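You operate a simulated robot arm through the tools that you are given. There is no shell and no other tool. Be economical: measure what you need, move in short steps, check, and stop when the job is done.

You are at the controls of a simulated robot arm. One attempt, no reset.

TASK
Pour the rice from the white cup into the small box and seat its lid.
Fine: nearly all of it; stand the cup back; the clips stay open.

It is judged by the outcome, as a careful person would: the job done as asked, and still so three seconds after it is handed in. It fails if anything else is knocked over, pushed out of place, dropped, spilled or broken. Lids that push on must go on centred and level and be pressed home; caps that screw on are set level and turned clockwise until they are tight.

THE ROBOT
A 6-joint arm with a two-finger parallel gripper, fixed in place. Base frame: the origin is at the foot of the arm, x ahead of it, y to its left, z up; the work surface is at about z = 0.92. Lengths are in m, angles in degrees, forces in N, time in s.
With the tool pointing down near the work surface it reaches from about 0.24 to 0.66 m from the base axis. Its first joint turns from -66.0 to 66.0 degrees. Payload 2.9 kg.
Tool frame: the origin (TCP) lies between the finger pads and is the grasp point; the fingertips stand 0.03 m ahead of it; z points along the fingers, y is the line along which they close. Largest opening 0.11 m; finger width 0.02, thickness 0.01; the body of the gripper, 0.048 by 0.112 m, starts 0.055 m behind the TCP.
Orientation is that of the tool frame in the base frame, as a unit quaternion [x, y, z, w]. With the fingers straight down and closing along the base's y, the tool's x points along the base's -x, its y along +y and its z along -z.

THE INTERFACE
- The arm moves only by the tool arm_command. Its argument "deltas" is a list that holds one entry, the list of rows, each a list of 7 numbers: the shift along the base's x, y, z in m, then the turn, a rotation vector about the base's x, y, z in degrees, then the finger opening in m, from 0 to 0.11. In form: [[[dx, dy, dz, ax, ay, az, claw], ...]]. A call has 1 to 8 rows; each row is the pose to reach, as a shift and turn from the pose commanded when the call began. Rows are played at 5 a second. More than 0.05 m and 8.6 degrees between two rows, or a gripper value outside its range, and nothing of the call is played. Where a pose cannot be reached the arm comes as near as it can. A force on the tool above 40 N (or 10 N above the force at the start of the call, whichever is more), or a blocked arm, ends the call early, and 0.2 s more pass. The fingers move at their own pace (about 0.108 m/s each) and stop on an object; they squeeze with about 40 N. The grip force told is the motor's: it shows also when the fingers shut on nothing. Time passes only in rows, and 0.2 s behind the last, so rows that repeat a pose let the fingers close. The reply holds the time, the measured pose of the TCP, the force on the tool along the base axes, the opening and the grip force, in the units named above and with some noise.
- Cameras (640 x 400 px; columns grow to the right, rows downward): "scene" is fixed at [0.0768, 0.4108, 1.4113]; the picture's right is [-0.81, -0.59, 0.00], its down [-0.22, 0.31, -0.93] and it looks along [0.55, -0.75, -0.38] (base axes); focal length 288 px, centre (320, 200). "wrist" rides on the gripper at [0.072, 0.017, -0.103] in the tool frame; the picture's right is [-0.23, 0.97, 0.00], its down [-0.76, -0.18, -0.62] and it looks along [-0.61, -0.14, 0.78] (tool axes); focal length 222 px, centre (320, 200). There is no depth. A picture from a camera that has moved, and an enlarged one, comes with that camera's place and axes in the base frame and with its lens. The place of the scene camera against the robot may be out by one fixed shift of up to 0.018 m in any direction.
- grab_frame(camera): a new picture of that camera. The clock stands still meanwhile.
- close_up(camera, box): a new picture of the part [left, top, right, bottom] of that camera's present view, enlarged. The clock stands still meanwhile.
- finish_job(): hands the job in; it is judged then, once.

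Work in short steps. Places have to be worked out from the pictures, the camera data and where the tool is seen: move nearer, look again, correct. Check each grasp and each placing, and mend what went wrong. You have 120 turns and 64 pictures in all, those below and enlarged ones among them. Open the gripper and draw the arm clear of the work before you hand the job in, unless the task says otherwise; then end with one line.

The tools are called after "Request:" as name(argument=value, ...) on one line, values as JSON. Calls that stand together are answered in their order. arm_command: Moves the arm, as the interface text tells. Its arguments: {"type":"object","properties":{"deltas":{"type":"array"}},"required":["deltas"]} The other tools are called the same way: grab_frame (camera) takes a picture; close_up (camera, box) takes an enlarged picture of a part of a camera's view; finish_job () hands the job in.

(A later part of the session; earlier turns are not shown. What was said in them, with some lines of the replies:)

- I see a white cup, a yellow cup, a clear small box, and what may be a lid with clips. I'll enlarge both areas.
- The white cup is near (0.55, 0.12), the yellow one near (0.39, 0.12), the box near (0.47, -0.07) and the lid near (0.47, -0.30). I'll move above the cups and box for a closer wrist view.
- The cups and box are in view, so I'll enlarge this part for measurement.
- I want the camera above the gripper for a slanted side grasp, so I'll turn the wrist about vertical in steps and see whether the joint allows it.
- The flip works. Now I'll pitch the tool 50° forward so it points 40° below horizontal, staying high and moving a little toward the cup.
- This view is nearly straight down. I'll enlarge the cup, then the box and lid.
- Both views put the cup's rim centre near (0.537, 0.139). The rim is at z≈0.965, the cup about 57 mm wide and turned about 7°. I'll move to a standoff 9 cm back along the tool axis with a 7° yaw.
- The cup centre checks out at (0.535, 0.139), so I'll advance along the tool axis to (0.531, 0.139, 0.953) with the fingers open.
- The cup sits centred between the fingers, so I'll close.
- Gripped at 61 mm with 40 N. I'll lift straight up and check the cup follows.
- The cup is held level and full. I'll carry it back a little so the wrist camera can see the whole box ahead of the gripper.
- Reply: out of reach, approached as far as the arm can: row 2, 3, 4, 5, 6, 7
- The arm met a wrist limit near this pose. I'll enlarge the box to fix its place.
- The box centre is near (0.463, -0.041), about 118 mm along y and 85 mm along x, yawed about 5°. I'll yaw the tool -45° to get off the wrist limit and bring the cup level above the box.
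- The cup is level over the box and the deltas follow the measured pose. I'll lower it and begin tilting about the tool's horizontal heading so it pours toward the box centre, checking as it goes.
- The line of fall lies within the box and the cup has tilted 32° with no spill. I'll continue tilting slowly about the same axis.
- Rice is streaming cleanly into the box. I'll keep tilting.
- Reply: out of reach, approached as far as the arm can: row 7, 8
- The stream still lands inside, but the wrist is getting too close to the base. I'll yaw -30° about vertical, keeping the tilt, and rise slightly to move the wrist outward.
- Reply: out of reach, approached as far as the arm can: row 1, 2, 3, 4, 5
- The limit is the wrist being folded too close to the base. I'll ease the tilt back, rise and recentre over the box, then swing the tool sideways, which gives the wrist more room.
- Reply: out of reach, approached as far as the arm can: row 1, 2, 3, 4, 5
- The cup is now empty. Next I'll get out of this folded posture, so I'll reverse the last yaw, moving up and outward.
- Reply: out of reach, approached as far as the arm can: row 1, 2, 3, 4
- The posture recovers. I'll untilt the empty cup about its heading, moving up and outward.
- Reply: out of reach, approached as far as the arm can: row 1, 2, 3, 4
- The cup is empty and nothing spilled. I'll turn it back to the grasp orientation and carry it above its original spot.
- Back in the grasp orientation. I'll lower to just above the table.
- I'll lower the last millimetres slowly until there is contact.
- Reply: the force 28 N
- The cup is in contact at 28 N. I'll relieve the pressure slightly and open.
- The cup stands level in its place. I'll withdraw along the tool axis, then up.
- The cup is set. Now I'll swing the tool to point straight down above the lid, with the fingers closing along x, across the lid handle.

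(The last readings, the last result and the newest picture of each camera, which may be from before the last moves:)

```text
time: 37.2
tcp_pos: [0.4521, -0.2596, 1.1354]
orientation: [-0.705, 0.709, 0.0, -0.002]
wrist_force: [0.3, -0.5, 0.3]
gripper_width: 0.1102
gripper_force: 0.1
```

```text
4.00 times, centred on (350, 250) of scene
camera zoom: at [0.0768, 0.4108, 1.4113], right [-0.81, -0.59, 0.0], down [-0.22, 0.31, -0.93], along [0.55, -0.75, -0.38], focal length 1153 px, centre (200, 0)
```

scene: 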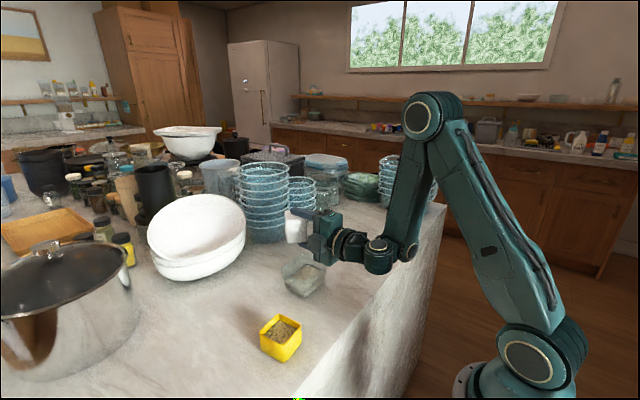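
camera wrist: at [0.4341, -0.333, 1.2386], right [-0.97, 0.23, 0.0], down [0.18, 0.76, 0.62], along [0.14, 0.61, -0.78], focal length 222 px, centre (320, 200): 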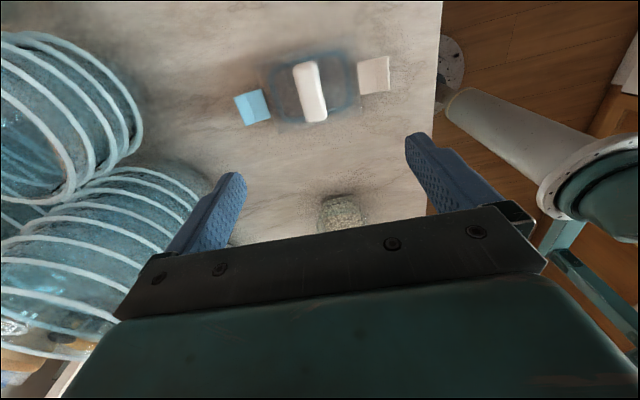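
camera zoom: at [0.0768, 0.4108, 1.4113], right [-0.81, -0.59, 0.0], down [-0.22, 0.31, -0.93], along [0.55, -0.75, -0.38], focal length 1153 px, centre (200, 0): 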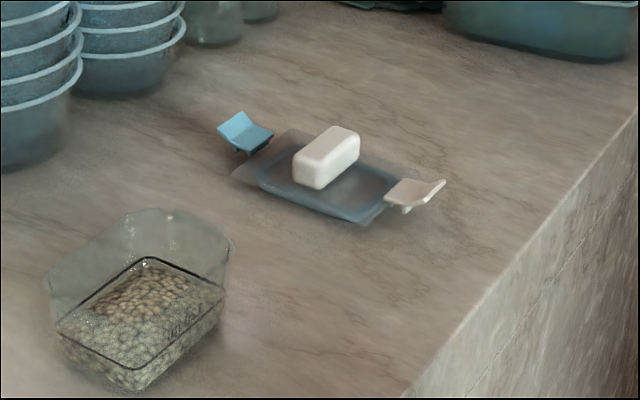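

The lid is about 119 mm along x and 90 mm along y, centred near (0.459, -0.271), with its handle along y. It has to be turned about -84° to fit the box. I'll descend partway over the handle and recheck.

Request:
arm_command(deltas=[[[0.003, -0.005, -0.03, 0, 0, -1, 0.08], [0.006, -0.01, -0.06, 0, 0, -1.5, 0.07], [0.008, -0.0125, -0.095, 0, 0, -1.5, 0.07], [0.008, -0.0125, -0.12, 0, 0, -1.5, 0.07], [0.008, -0.0125, -0.12, 0, 0, -1.5, 0.07]]])

Request:
grab_frame(camera="wrist")

Request:
close_up(camera="scene", box=[290, 180, 430, 280])

```text
time: 38.4
tcp_pos: [0.4596, -0.2734, 1.0153]
orientation: [-0.697, 0.717, 0.001, -0.002]
wrist_force: [0.7, 0.1, 0.1]
gripper_width: 0.0703
gripper_force: 0.0
```

```text
23 pictures are left
camera wrist: at [0.4398, -0.345, 1.1182], right [-0.97, 0.25, 0.0], down [0.2, 0.76, 0.62], along [0.16, 0.6, -0.78], focal length 222 px, centre (320, 200)
```

wrist: 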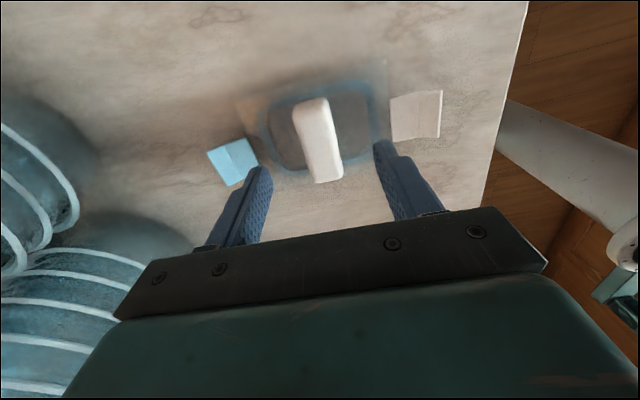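

```text
4.00 times, centred on (360, 230) of scene
camera zoom: at [0.0768, 0.4108, 1.4113], right [-0.81, -0.59, 0.0], down [-0.22, 0.31, -0.93], along [0.55, -0.75, -0.38], focal length 1153 px, centre (160, 80)
```

zoom: 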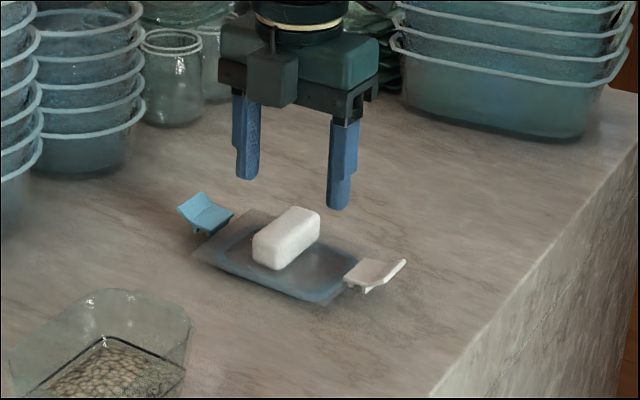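

The fingers straddle the handle. I'll descend to put the tips just above the lid plate.

Request:
arm_command(deltas=[[[0, -0.001, -0.015, 0, 0, 0, 0.07], [0, -0.002, -0.03, 0, 0, 0, 0.07], [0, -0.002, -0.04, 0, 0, 0, 0.07], [0, -0.002, -0.044, 0, 0, 0, 0.07], [0, -0.002, -0.044, 0, 0, 0, 0.07]]])

Request:
close_up(camera="wrist", box=[200, 60, 460, 220])

Request:
close_up(camera="scene", box=[290, 180, 430, 280])

```text
time: 39.6
tcp_pos: [0.4608, -0.2745, 0.9703]
orientation: [-0.698, 0.716, 0.0, -0.002]
wrist_force: [0.0, -0.4, 0.5]
gripper_width: 0.0701
gripper_force: 0.0
```

```text
2.46 times, centred on (330, 140) of wrist
camera zoom: at [0.4403, -0.3466, 1.0732], right [-0.97, 0.25, 0.0], down [0.2, 0.76, 0.62], along [0.16, 0.6, -0.78], focal length 547 px, centre (295, 348)
```

zoom: 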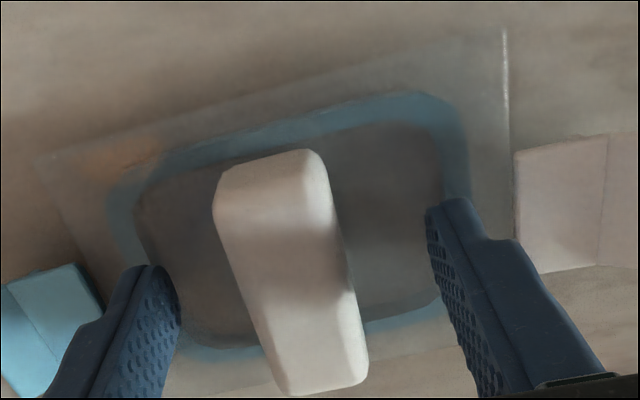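

```text
4.00 times, centred on (360, 230) of scene
camera zoom: at [0.0768, 0.4108, 1.4113], right [-0.81, -0.59, 0.0], down [-0.22, 0.31, -0.93], along [0.55, -0.75, -0.38], focal length 1153 px, centre (160, 80)
```

zoom: 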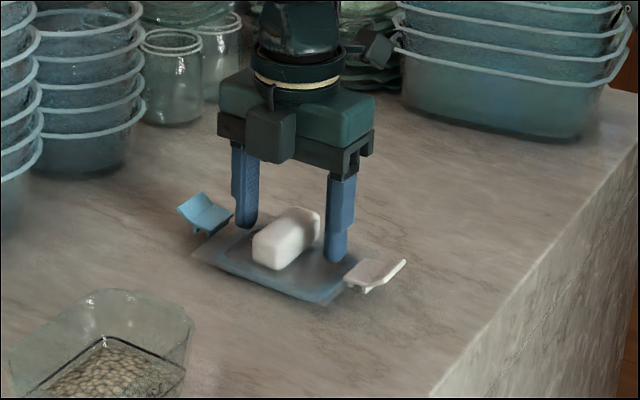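

The fingers are placed well, about 4 mm off along the handle. I'll correct that and close.

Request:
arm_command(deltas=[[[0, -0.003, -0.001, 0, 0, 0, 0.07], [0, -0.003, -0.001, 0, 0, 0, 0.045], [0, -0.003, -0.001, 0, 0, 0, 0.02], [0, -0.003, -0.001, 0, 0, 0, 0.01], [0, -0.003, -0.001, 0, 0, 0, 0.01], [0, -0.003, -0.001, 0, 0, 0, 0.01]]])

```text
time: 41.0
tcp_pos: [0.459, -0.2765, 0.9701]
orientation: [-0.697, 0.717, 0.001, -0.002]
wrist_force: [0.3, 0.7, 1.3]
gripper_width: 0.0271
gripper_force: 39.9
```

Gripped at 27 mm. I'll lift and inspect how the lid hangs.

Request:
arm_command(deltas=[[[0, 0, 0.01, 0, 0, 0, 0.01], [0, 0, 0.03, 0, 0, 0, 0.01], [0, 0, 0.06, 0, 0, 0, 0.01], [0, 0, 0.09, 0, 0, 0, 0.01], [0, 0, 0.12, 0, 0, 0, 0.01], [0, 0, 0.13, 0, 0, 0, 0.01]]])

Request:
grab_frame(camera="wrist")

Request:
close_up(camera="scene", box=[260, 120, 440, 300])

```text
time: 42.4
tcp_pos: [0.4584, -0.2761, 1.1027]
orientation: [-0.697, 0.717, 0.001, -0.001]
wrist_force: [0.4, 0.0, -0.6]
gripper_width: 0.0272
gripper_force: 40.2
```

```text
19 pictures are left
camera wrist: at [0.4396, -0.3492, 1.2043], right [-0.97, 0.26, 0.0], down [0.2, 0.76, 0.62], along [0.16, 0.6, -0.78], focal length 222 px, centre (320, 200)
```

wrist: 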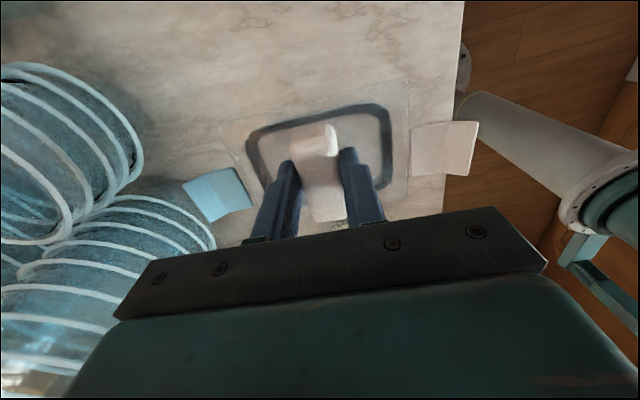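

```text
2.22 times, centred on (350, 210) of scene
camera zoom: at [0.0768, 0.4108, 1.4113], right [-0.81, -0.59, 0.0], down [-0.22, 0.31, -0.93], along [0.55, -0.75, -0.38], focal length 640 px, centre (253, 178)
```

zoom: 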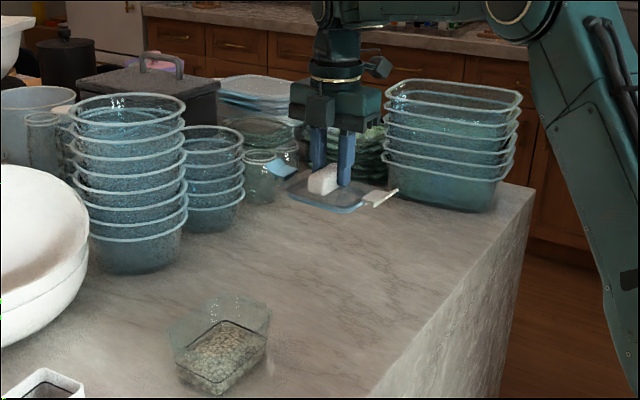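

The lid hangs level. I'll enlarge it to measure its centre and yaw relative to the tool.

Request:
close_up(camera="wrist", box=[170, 60, 490, 260])

```text
2.00 times, centred on (330, 160) of wrist
camera zoom: at [0.4396, -0.3492, 1.2043], right [-0.97, 0.26, 0.0], down [0.2, 0.76, 0.62], along [0.16, 0.6, -0.78], focal length 444 px, centre (300, 280)
```

zoom: 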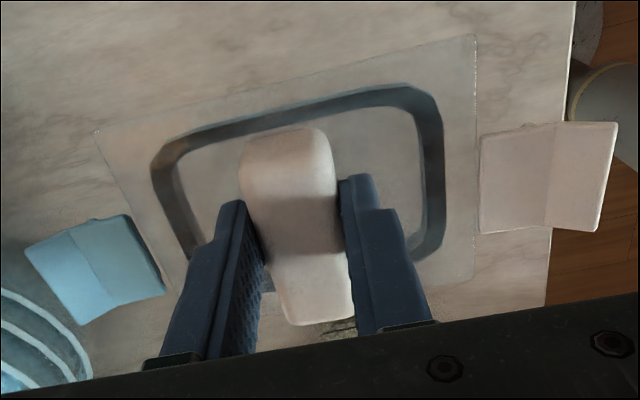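

The lid sits square in the grip, its centre within about 2 mm of the TCP. I'll turn it -83° to the box's heading, staying to the side of the box so I can still measure it.

Request:
arm_command(deltas=[[[0, 0.01, 0.005, 0, 0, -8.34, 0.01], [0, 0.02, 0.01, 0, 0, -16.7, 0.01], [0, 0.03, 0.015, 0, 0, -25, 0.01], [0, 0.04, 0.02, 0, 0, -33.4, 0.01], [0, 0.05, 0.025, 0, 0, -41.7, 0.01]]])

Request:
arm_command(deltas=[[[0, 0.005, 0.0, 0, 0, -8.34, 0.01], [0, 0.01, 0.0, 0, 0, -16.7, 0.01], [0, 0.015, 0.0, 0, 0, -25, 0.01], [0, 0.02, 0.0, 0, 0, -33.4, 0.01], [0, 0.025, 0.0, 0, 0, -41.7, 0.01], [0, 0.025, 0.0, 0, 0, -41.7, 0.01]]])

Request:
grab_frame(camera="wrist")

```text
time: 43.6
tcp_pos: [0.4602, -0.227, 1.1276]
orientation: [-0.395, 0.918, 0.001, -0.002]
wrist_force: [-0.5, -1.6, -1.5]
gripper_width: 0.0266
gripper_force: 39.6
```

```text
time: 45.0
tcp_pos: [0.4591, -0.2026, 1.1249]
orientation: [-0.043, 0.999, 0.002, -0.001]
wrist_force: [-0.1, -0.2, -1.2]
gripper_width: 0.027
gripper_force: 40.2
```

```text
16 pictures are left
camera wrist: at [0.3851, -0.192, 1.2281], right [0.14, 0.99, 0.0], down [0.78, -0.11, 0.62], along [0.62, -0.09, -0.78], focal length 222 px, centre (320, 200)
```

wrist: 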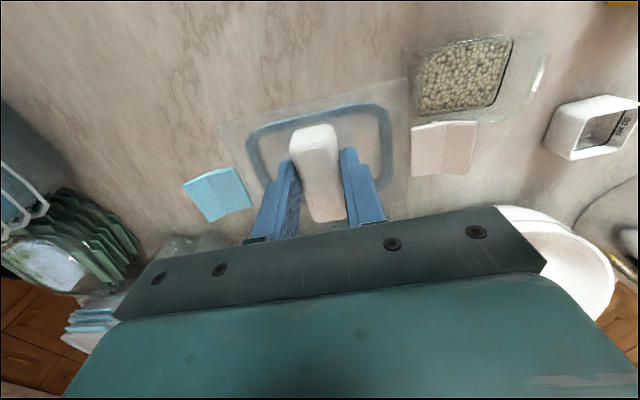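

Request:
close_up(camera="wrist", box=[390, 20, 560, 140])

```text
3.33 times, centred on (475, 80) of wrist
camera zoom: at [0.3851, -0.192, 1.2281], right [0.14, 0.99, 0.0], down [0.78, -0.11, 0.62], along [0.62, -0.09, -0.78], focal length 740 px, centre (-197, 600)
```

zoom: 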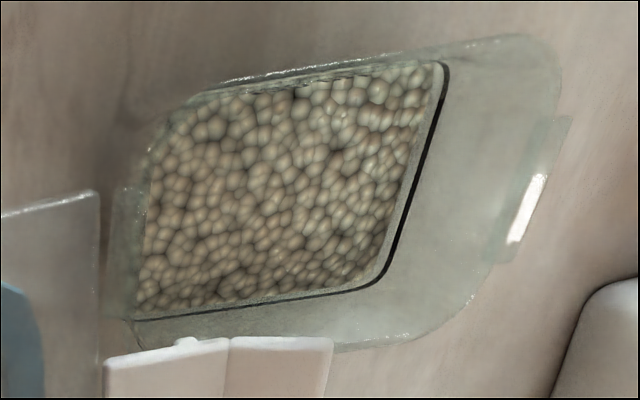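

Recomputed with full perspective, the box rim is centred near (0.460, -0.0405) at z≈0.975, with its yaw about 0°. The lid centre lies about 6.5 mm ahead of the TCP. I'll turn -5° more and move over the box at z 1.055.

Request:
arm_command(deltas=[[[-0.001, 0.025, -0.005, 0, 0, -1, 0.01], [-0.002, 0.05, -0.01, 0, 0, -2, 0.01], [-0.003, 0.08, -0.015, 0, 0, -3, 0.01], [-0.004, 0.11, -0.025, 0, 0, -4, 0.01], [-0.005, 0.135, -0.04, 0, 0, -5, 0.01], [-0.0056, 0.155, -0.055, 0, 0, -5.2, 0.01], [-0.0056, 0.1613, -0.07, 0, 0, -5.2, 0.01], [-0.0056, 0.1613, -0.07, 0, 0, -5.2, 0.01]]])

Request:
close_up(camera="wrist", box=[170, 50, 490, 250])

Request:
close_up(camera="scene", box=[240, 200, 380, 320])

```text
time: 46.8
tcp_pos: [0.454, -0.0426, 1.0556]
orientation: [0.002, 1.0, 0.002, -0.001]
wrist_force: [0.1, -0.6, -1.2]
gripper_width: 0.0274
gripper_force: 40.4
```

```text
2.00 times, centred on (330, 150) of wrist
camera zoom: at [0.381, -0.025, 1.1583], right [0.23, 0.97, 0.0], down [0.76, -0.18, 0.62], along [0.6, -0.14, -0.78], focal length 444 px, centre (300, 300)
```

zoom: 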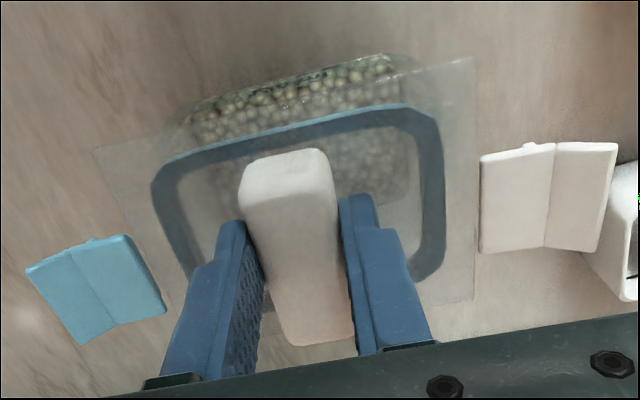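

```text
3.33 times, centred on (310, 260) of scene
camera zoom: at [0.0768, 0.4108, 1.4113], right [-0.81, -0.59, 0.0], down [-0.22, 0.31, -0.93], along [0.55, -0.75, -0.38], focal length 961 px, centre (353, 0)
```

zoom: 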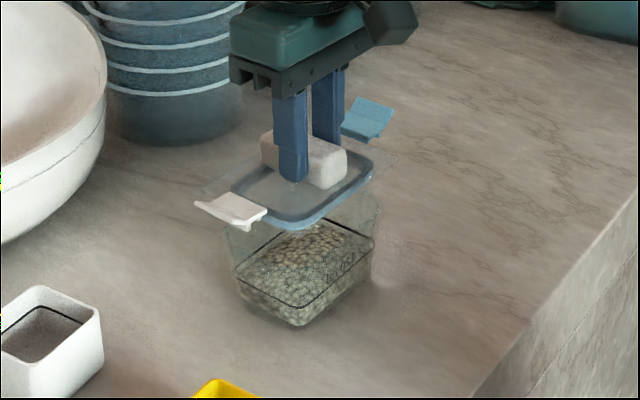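

The lid is over the box. I'll lower to just above the expected contact height and compare edges.

Request:
arm_command(deltas=[[[-0.0005, 0.001, -0.008, 0, 0, 0, 0.01], [-0.0005, 0.001, -0.016, 0, 0, 0, 0.01], [-0.0005, 0.001, -0.022, 0, 0, 0, 0.01], [-0.0005, 0.001, -0.022, 0, 0, 0, 0.01]]])

Request:
close_up(camera="scene", box=[260, 220, 360, 310])

Request:
close_up(camera="wrist", box=[200, 60, 440, 220])

```text
time: 47.8
tcp_pos: [0.455, -0.0391, 1.0332]
orientation: [0.001, 1.0, 0.001, -0.001]
wrist_force: [-0.1, -0.9, -0.5]
gripper_width: 0.0271
gripper_force: 40.0
```

```text
4.44 times, centred on (310, 265) of scene
camera zoom: at [0.0768, 0.4108, 1.4113], right [-0.81, -0.59, 0.0], down [-0.22, 0.31, -0.93], along [0.55, -0.75, -0.38], focal length 1281 px, centre (364, -89)
```

zoom: 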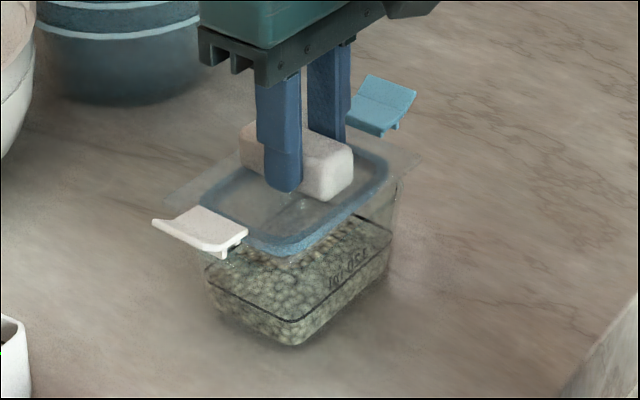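

```text
2.50 times, centred on (320, 140) of wrist
camera zoom: at [0.381, -0.0229, 1.1357], right [0.23, 0.97, 0.0], down [0.76, -0.18, 0.62], along [0.6, -0.14, -0.78], focal length 555 px, centre (320, 350)
```

zoom: 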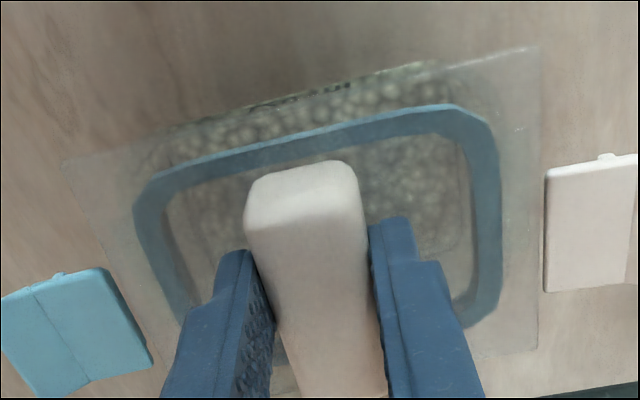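

Plate centre and box centre agree to within about 1-2 mm and the lid is level, so I'll lower slowly, watching the force.

Request:
arm_command(deltas=[[[0, 0, -0.003, 0, 0, 0, 0.01], [0, 0, -0.005, 0, 0, 0, 0.01], [0, 0, -0.007, 0, 0, 0, 0.01], [0, 0, -0.009, 0, 0, 0, 0.01], [0, 0, -0.011, 0, 0, 0, 0.01]]])

```text
time: 49.0
tcp_pos: [0.4535, -0.0387, 1.0218]
orientation: [0.002, 1.0, 0.002, 0.0]
wrist_force: [0.3, -0.8, -0.6]
gripper_width: 0.0271
gripper_force: 40.3
```

No contact yet at z 1.022, so I'll continue in 1-2 mm rows.

Request:
arm_command(deltas=[[[0, 0, -0.002, 0, 0, 0, 0.01], [0, 0, -0.003, 0, 0, 0, 0.01], [0, 0, -0.004, 0, 0, 0, 0.01], [0, 0, -0.005, 0, 0, 0, 0.01], [0, 0, -0.006, 0, 0, 0, 0.01], [0, 0, -0.007, 0, 0, 0, 0.01]]])

Request:
close_up(camera="scene", box=[260, 220, 360, 310])

```text
time: 50.4
tcp_pos: [0.4543, -0.0395, 1.017]
orientation: [0.002, 1.0, 0.002, 0.002]
wrist_force: [3.3, 8.4, 27.9]
gripper_width: 0.027
gripper_force: 40.2
```

```text
4.44 times, centred on (310, 265) of scene
camera zoom: at [0.0765, 0.4111, 1.4113], right [-0.81, -0.59, 0.0], down [-0.22, 0.31, -0.93], along [0.55, -0.75, -0.38], focal length 1281 px, centre (364, -89)
```

zoom: 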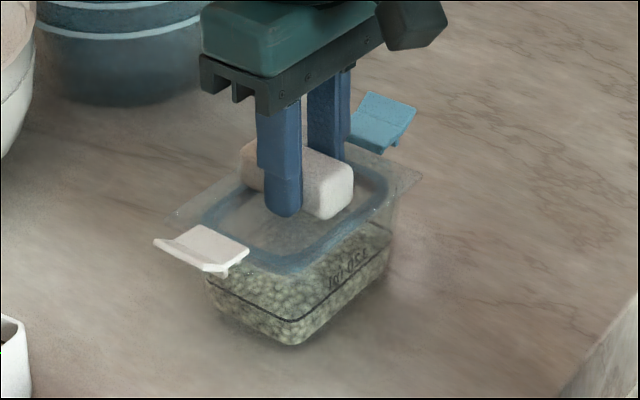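

There is contact at 28 N with a sideways push of +8 N in y, so the seal is touching one wall. I'll ease up, shift about 1.5 mm toward +y, and lower again.

Request:
arm_command(deltas=[[[0, 0, 0.003, 0, 0, 0, 0.01], [0.0005, 0.0015, 0.004, 0, 0, 0, 0.01], [0.0005, 0.0015, 0.003, 0, 0, 0, 0.01], [0.0005, 0.0015, 0.002, 0, 0, 0, 0.01], [0.0005, 0.0015, 0.001, 0, 0, 0, 0.01], [0.0005, 0.0015, 0.0, 0, 0, 0, 0.01]]])

```text
time: 51.8
tcp_pos: [0.4537, -0.0393, 1.0178]
orientation: [0.001, 1.0, 0.002, 0.001]
wrist_force: [-4.8, 0.4, 17.6]
gripper_width: 0.027
gripper_force: 40.3
```

The y push is gone and a small x push remains. I'll trim x by -0.7 mm and press further.

Request:
arm_command(deltas=[[[-0.0007, 0, 0, 0, 0, 0, 0.01], [-0.0007, 0, -0.001, 0, 0, 0, 0.01], [-0.0007, 0, -0.002, 0, 0, 0, 0.01], [-0.0007, 0, -0.003, 0, 0, 0, 0.01], [-0.0007, 0, -0.004, 0, 0, 0, 0.01]]])

```text
time: 52.7
tcp_pos: [0.4543, -0.0381, 1.0163]
orientation: [0.002, 1.0, 0.001, 0.002]
wrist_force: [-0.5, -0.8, 2.4]
gripper_width: 0.0269
gripper_force: 39.8
stopped in row 4: the force on the tool passed its limit (the readings are from after the stop); the commanded pose is now the measured one
```

The press reached the 40 N limit at z 1.016. I'll check the gap from both cameras.

Request:
close_up(camera="scene", box=[265, 230, 345, 300])

Request:
close_up(camera="wrist", box=[200, 60, 440, 220])

```text
5.71 times, centred on (305, 265) of scene
camera zoom: at [0.0768, 0.4108, 1.4113], right [-0.81, -0.59, 0.0], down [-0.22, 0.31, -0.93], along [0.55, -0.75, -0.38], focal length 1647 px, centre (406, -171)
```

zoom: 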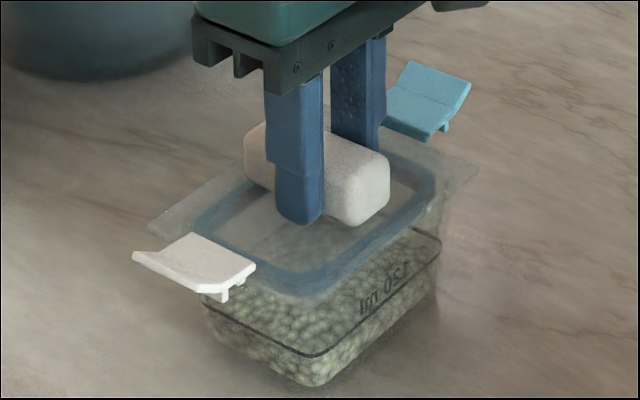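

```text
2.50 times, centred on (320, 140) of wrist
camera zoom: at [0.3808, -0.0219, 1.1181], right [0.23, 0.97, 0.0], down [0.76, -0.18, 0.63], along [0.61, -0.14, -0.78], focal length 555 px, centre (320, 350)
```

zoom: 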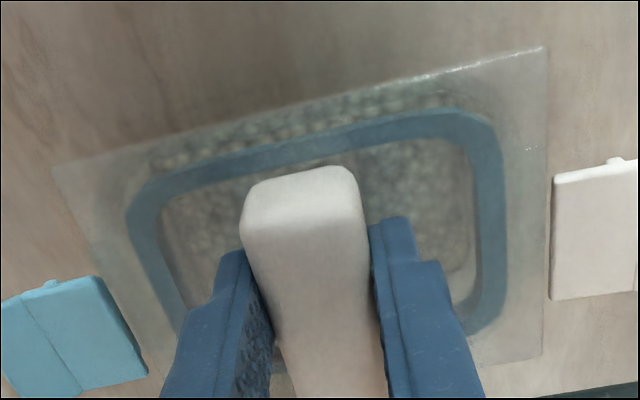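

I can't tell whether it's fully home, and the handle seems to have slipped slightly in the fingers. I'll release, rise, close the fingers and look, then press on the handle's centre from above.

Request:
arm_command(deltas=[[[0, 0, 0, 0, 0, 0, 0.04], [0, 0, 0, 0, 0, 0, 0.06], [0, 0, 0.0, 0, 0, 0, 0.06], [0, 0, 0.02, 0, 0, 0, 0.06], [0, 0, 0.045, 0, 0, 0, 0.06], [0, 0, 0.07, 0, 0, 0, 0.03], [0, 0, 0.07, 0, 0, 0, 0.0], [0, 0, 0.07, 0, 0, 0, 0.0]]])

Request:
close_up(camera="scene", box=[265, 230, 345, 300])

Request:
close_up(camera="wrist", box=[200, 20, 440, 180])

```text
time: 54.5
tcp_pos: [0.4553, -0.0402, 1.0863]
orientation: [0.001, 1.0, 0.002, 0.002]
wrist_force: [0.1, -0.2, -0.6]
gripper_width: 0.0
gripper_force: 38.3
```

```text
5.71 times, centred on (305, 265) of scene
camera zoom: at [0.0768, 0.4108, 1.4113], right [-0.81, -0.59, 0.0], down [-0.22, 0.31, -0.93], along [0.55, -0.75, -0.38], focal length 1647 px, centre (406, -171)
```

zoom: 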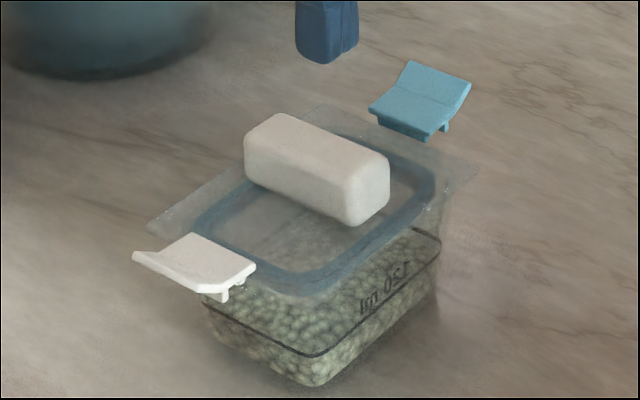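

```text
2.50 times, centred on (320, 100) of wrist
camera zoom: at [0.3807, -0.0231, 1.1885], right [0.23, 0.97, 0.0], down [0.76, -0.18, 0.63], along [0.61, -0.14, -0.78], focal length 555 px, centre (320, 450)
```

zoom: 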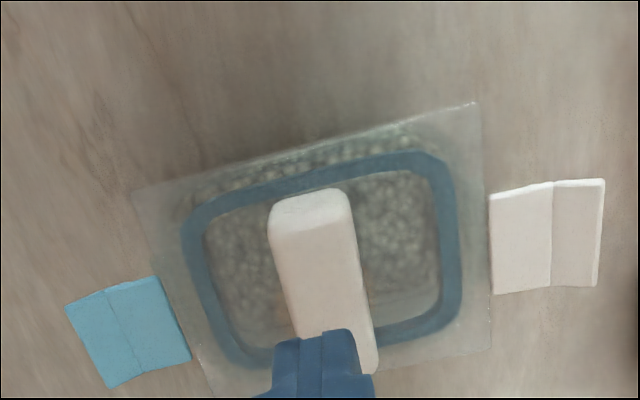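

The lid centre is at (0.459, -0.040), right over the box centre. I'll bring the closed fingertips over the handle's centre and press down.

Request:
arm_command(deltas=[[[0.0045, -0.0015, -0.015, 0, 0, 0, 0], [0.0045, -0.0015, -0.03, 0, 0, 0, 0], [0.0045, -0.0015, -0.042, 0, 0, 0, 0], [0.0045, -0.0015, -0.047, 0, 0, 0, 0], [0.0045, -0.0015, -0.05, 0, 0, 0, 0], [0.0045, -0.0015, -0.053, 0, 0, 0, 0], [0.0045, -0.0015, -0.056, 0, 0, 0, 0], [0.0045, -0.0015, -0.059, 0, 0, 0, 0]]])

```text
time: 55.7
tcp_pos: [0.4608, -0.0402, 1.0409]
orientation: [0.003, 1.0, 0.001, 0.007]
wrist_force: [0.0, -0.1, 4.5]
gripper_width: 0.0
gripper_force: 37.9
stopped in row 5: the force on the tool passed its limit (the readings are from after the stop); the commanded pose is now the measured one
```

The press hit the limit at once. I'll press again to see whether the lid goes lower.

Request:
arm_command(deltas=[[[0, 0, -0.001, 0, 0, 0, 0], [0, 0, -0.002, 0, 0, 0, 0], [0, 0, -0.003, 0, 0, 0, 0], [0, 0, -0.004, 0, 0, 0, 0], [0, 0, -0.005, 0, 0, 0, 0], [0, 0, -0.006, 0, 0, 0, 0], [0, 0, -0.007, 0, 0, 0, 0], [0, 0, -0.008, 0, 0, 0, 0]]])

```text
time: 56.6
tcp_pos: [0.461, -0.0407, 1.0412]
orientation: [0.002, 1.0, 0.002, 0.01]
wrist_force: [-2.2, -0.6, 6.2]
gripper_width: 0.0
gripper_force: 37.6
stopped in row 4: the force on the tool passed its limit (the readings are from after the stop); the commanded pose is now the measured one
```

The lid stays at z≈1.041 under more than 40 N, so it has bottomed out. I'll rise, back off, and pitch the wrist camera for a low side view of the lid-to-rim joint.

Request:
arm_command(deltas=[[[0, 0, 0.02, 0, 0, 0, 0], [-0.01, 0, 0.06, 0, 0, 0, 0], [-0.04, 0, 0.09, 0, -5, 0, 0], [-0.07, 0, 0.09, 0, -13, 0, 0], [-0.1, 0, 0.09, 0, -21, 0, 0], [-0.12, 0, 0.085, 0, -28, 0, 0], [-0.13, 0, 0.075, 0, -30, 0, 0], [-0.13, 0, 0.07, 0, -30, 0, 0]]])

Request:
grab_frame(camera="wrist")

```text
time: 58.4
tcp_pos: [0.3315, -0.0395, 1.1096]
orientation: [0.003, 0.963, 0.002, 0.268]
wrist_force: [0.1, 0.0, -0.6]
gripper_width: 0.0
gripper_force: 37.1
```

```text
5 pictures are left
camera wrist: at [0.2143, -0.0229, 1.16], right [0.2, 0.97, 0.12], down [0.33, -0.18, 0.93], along [0.92, -0.14, -0.36], focal length 222 px, centre (320, 200)
```

wrist: 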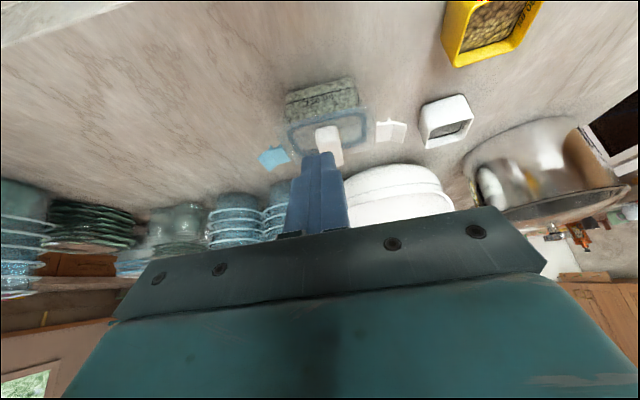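

Request:
close_up(camera="wrist", box=[250, 65, 420, 175])

Request:
close_up(camera="scene", box=[270, 235, 345, 300])

```text
3.64 times, centred on (335, 120) of wrist
camera zoom: at [0.2143, -0.0229, 1.16], right [0.2, 0.97, 0.12], down [0.33, -0.18, 0.93], along [0.92, -0.14, -0.36], focal length 808 px, centre (266, 491)
```

zoom: 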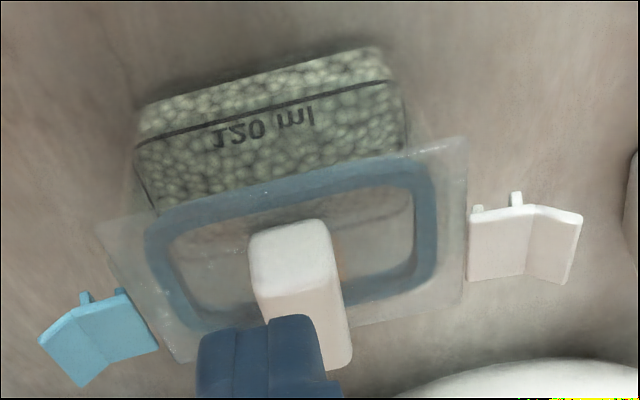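

```text
6.15 times, centred on (308, 268) of scene
camera zoom: at [0.0768, 0.4108, 1.4113], right [-0.81, -0.59, 0.0], down [-0.22, 0.31, -0.93], along [0.55, -0.75, -0.38], focal length 1774 px, centre (397, -215)
```

zoom: 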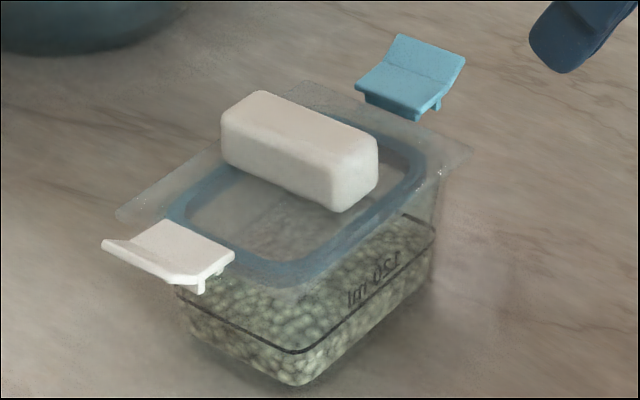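

The box walls seem to run right up to the plate. I'll enlarge the joint to make sure.

Request:
close_up(camera="wrist", box=[270, 85, 390, 160])

```text
5.33 times, centred on (330, 122) of wrist
camera zoom: at [0.2143, -0.0229, 1.16], right [0.2, 0.97, 0.12], down [0.33, -0.18, 0.93], along [0.92, -0.14, -0.36], focal length 1185 px, centre (267, 613)
```

zoom: 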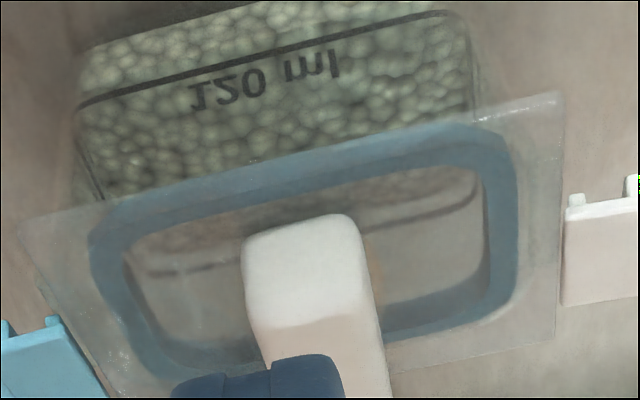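

The seal's lower edge is inside the walls and no rim shows below the plate, so the lid looks seated. For certainty I'll return over the handle for one sustained press.

Request:
arm_command(deltas=[[[0.005, 0, 0.015, 0, 5, 0, 0], [0.025, 0, 0.02, 0, 13, 0, 0], [0.055, 0, 0.02, 0, 21, 0, 0], [0.09, 0, 0.015, 0, 28, 0, 0], [0.12, 0, 0, 0, 31, 0, 0], [0.128, -0.001, -0.03, 0, 31.1, 0, 0], [0.128, -0.001, -0.055, 0, 31.1, 0, 0], [0.128, -0.001, -0.06, 0, 31.1, 0, 0]]])

Request:
arm_command(deltas=[[[0, 0, -0.005, 0, 0, 0, 0], [0, 0, -0.007, 0, 0, 0, 0], [0, 0, -0.009, 0, 0, 0, 0], [0, 0, -0.01, 0, 0, 0, 0], [0, 0, -0.011, 0, 0, 0, 0], [0, 0, -0.011, 0, 0, 0, 0], [0, 0, -0.011, 0, 0, 0, 0], [0, 0, -0.011, 0, 0, 0, 0]]])

```text
time: 60.2
tcp_pos: [0.4599, -0.0413, 1.0506]
orientation: [0.002, 1.0, 0.001, 0.0]
wrist_force: [0.1, -0.2, -0.8]
gripper_width: 0.0
gripper_force: 37.3
```

```text
time: 62.0
tcp_pos: [0.4584, -0.0419, 1.039]
orientation: [0.003, 1.0, 0.001, 0.0]
wrist_force: [-0.2, 0.1, 20.5]
gripper_width: 0.0
gripper_force: 37.8
```

20 N at z 1.039. I'll press a bit more and hold.

Request:
arm_command(deltas=[[[0, 0, -0.0005, 0, 0, 0, 0], [0, 0, -0.001, 0, 0, 0, 0], [0, 0, -0.0013, 0, 0, 0, 0], [0, 0, -0.0015, 0, 0, 0, 0], [0, 0, -0.0015, 0, 0, 0, 0], [0, 0, -0.0015, 0, 0, 0, 0], [0, 0, -0.0015, 0, 0, 0, 0]]])

```text
time: 63.0
tcp_pos: [0.4581, -0.0413, 1.042]
orientation: [0.002, 1.0, 0.0, 0.002]
wrist_force: [-2.6, 2.0, 5.9]
gripper_width: 0.0
gripper_force: 37.0
stopped in row 4: the force on the tool passed its limit (the readings are from after the stop); the commanded pose is now the measured one
```

The force climbs stiffly with no further travel, so the lid is home. I'll rise clear, open the gripper and take a final look.

Request:
arm_command(deltas=[[[0, 0, 0.03, 0, 0, 0, 0], [0, 0, 0.07, 0, 0, 0, 0], [0, 0, 0.11, 0, 0, 0, 0.03], [-0.02, -0.02, 0.15, 0, 0, 0, 0.06], [-0.05, -0.04, 0.18, 0, 0, 0, 0.09], [-0.08, -0.06, 0.2, 0, 0, 0, 0.11], [-0.1, -0.08, 0.22, 0, 0, 0, 0.11], [-0.1, -0.08, 0.22, 0, 0, 0, 0.11]]])

Request:
close_up(camera="scene", box=[180, 190, 400, 370])

```text
time: 64.8
tcp_pos: [0.3591, -0.1216, 1.2596]
orientation: [0.002, 1.0, 0.001, 0.002]
wrist_force: [0.1, 0.2, 0.8]
gripper_width: 0.1101
gripper_force: 0.1
```

```text
2.22 times, centred on (290, 280) of scene
camera zoom: at [0.0768, 0.4108, 1.4113], right [-0.81, -0.59, 0.0], down [-0.22, 0.31, -0.93], along [0.55, -0.75, -0.38], focal length 640 px, centre (387, 22)
```

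zoom: 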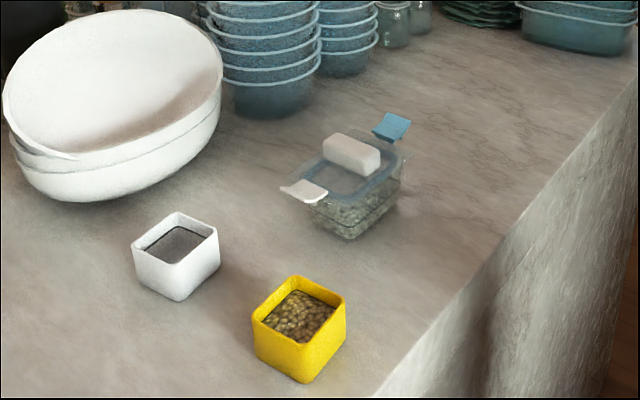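

The lid is level and centred with its clips open, the empty cup stands in its place, nothing has spilled, and the arm is clear. I'm handing in the job.

Request:
finish_job()

```text
The job is handed in.
```

I poured the rice from the white cup into the small box and stood the empty cup back where it was. The lid is on level and centred, pressed until it would go no lower, with both clips left open. I saw no spilled rice and nothing else moved.
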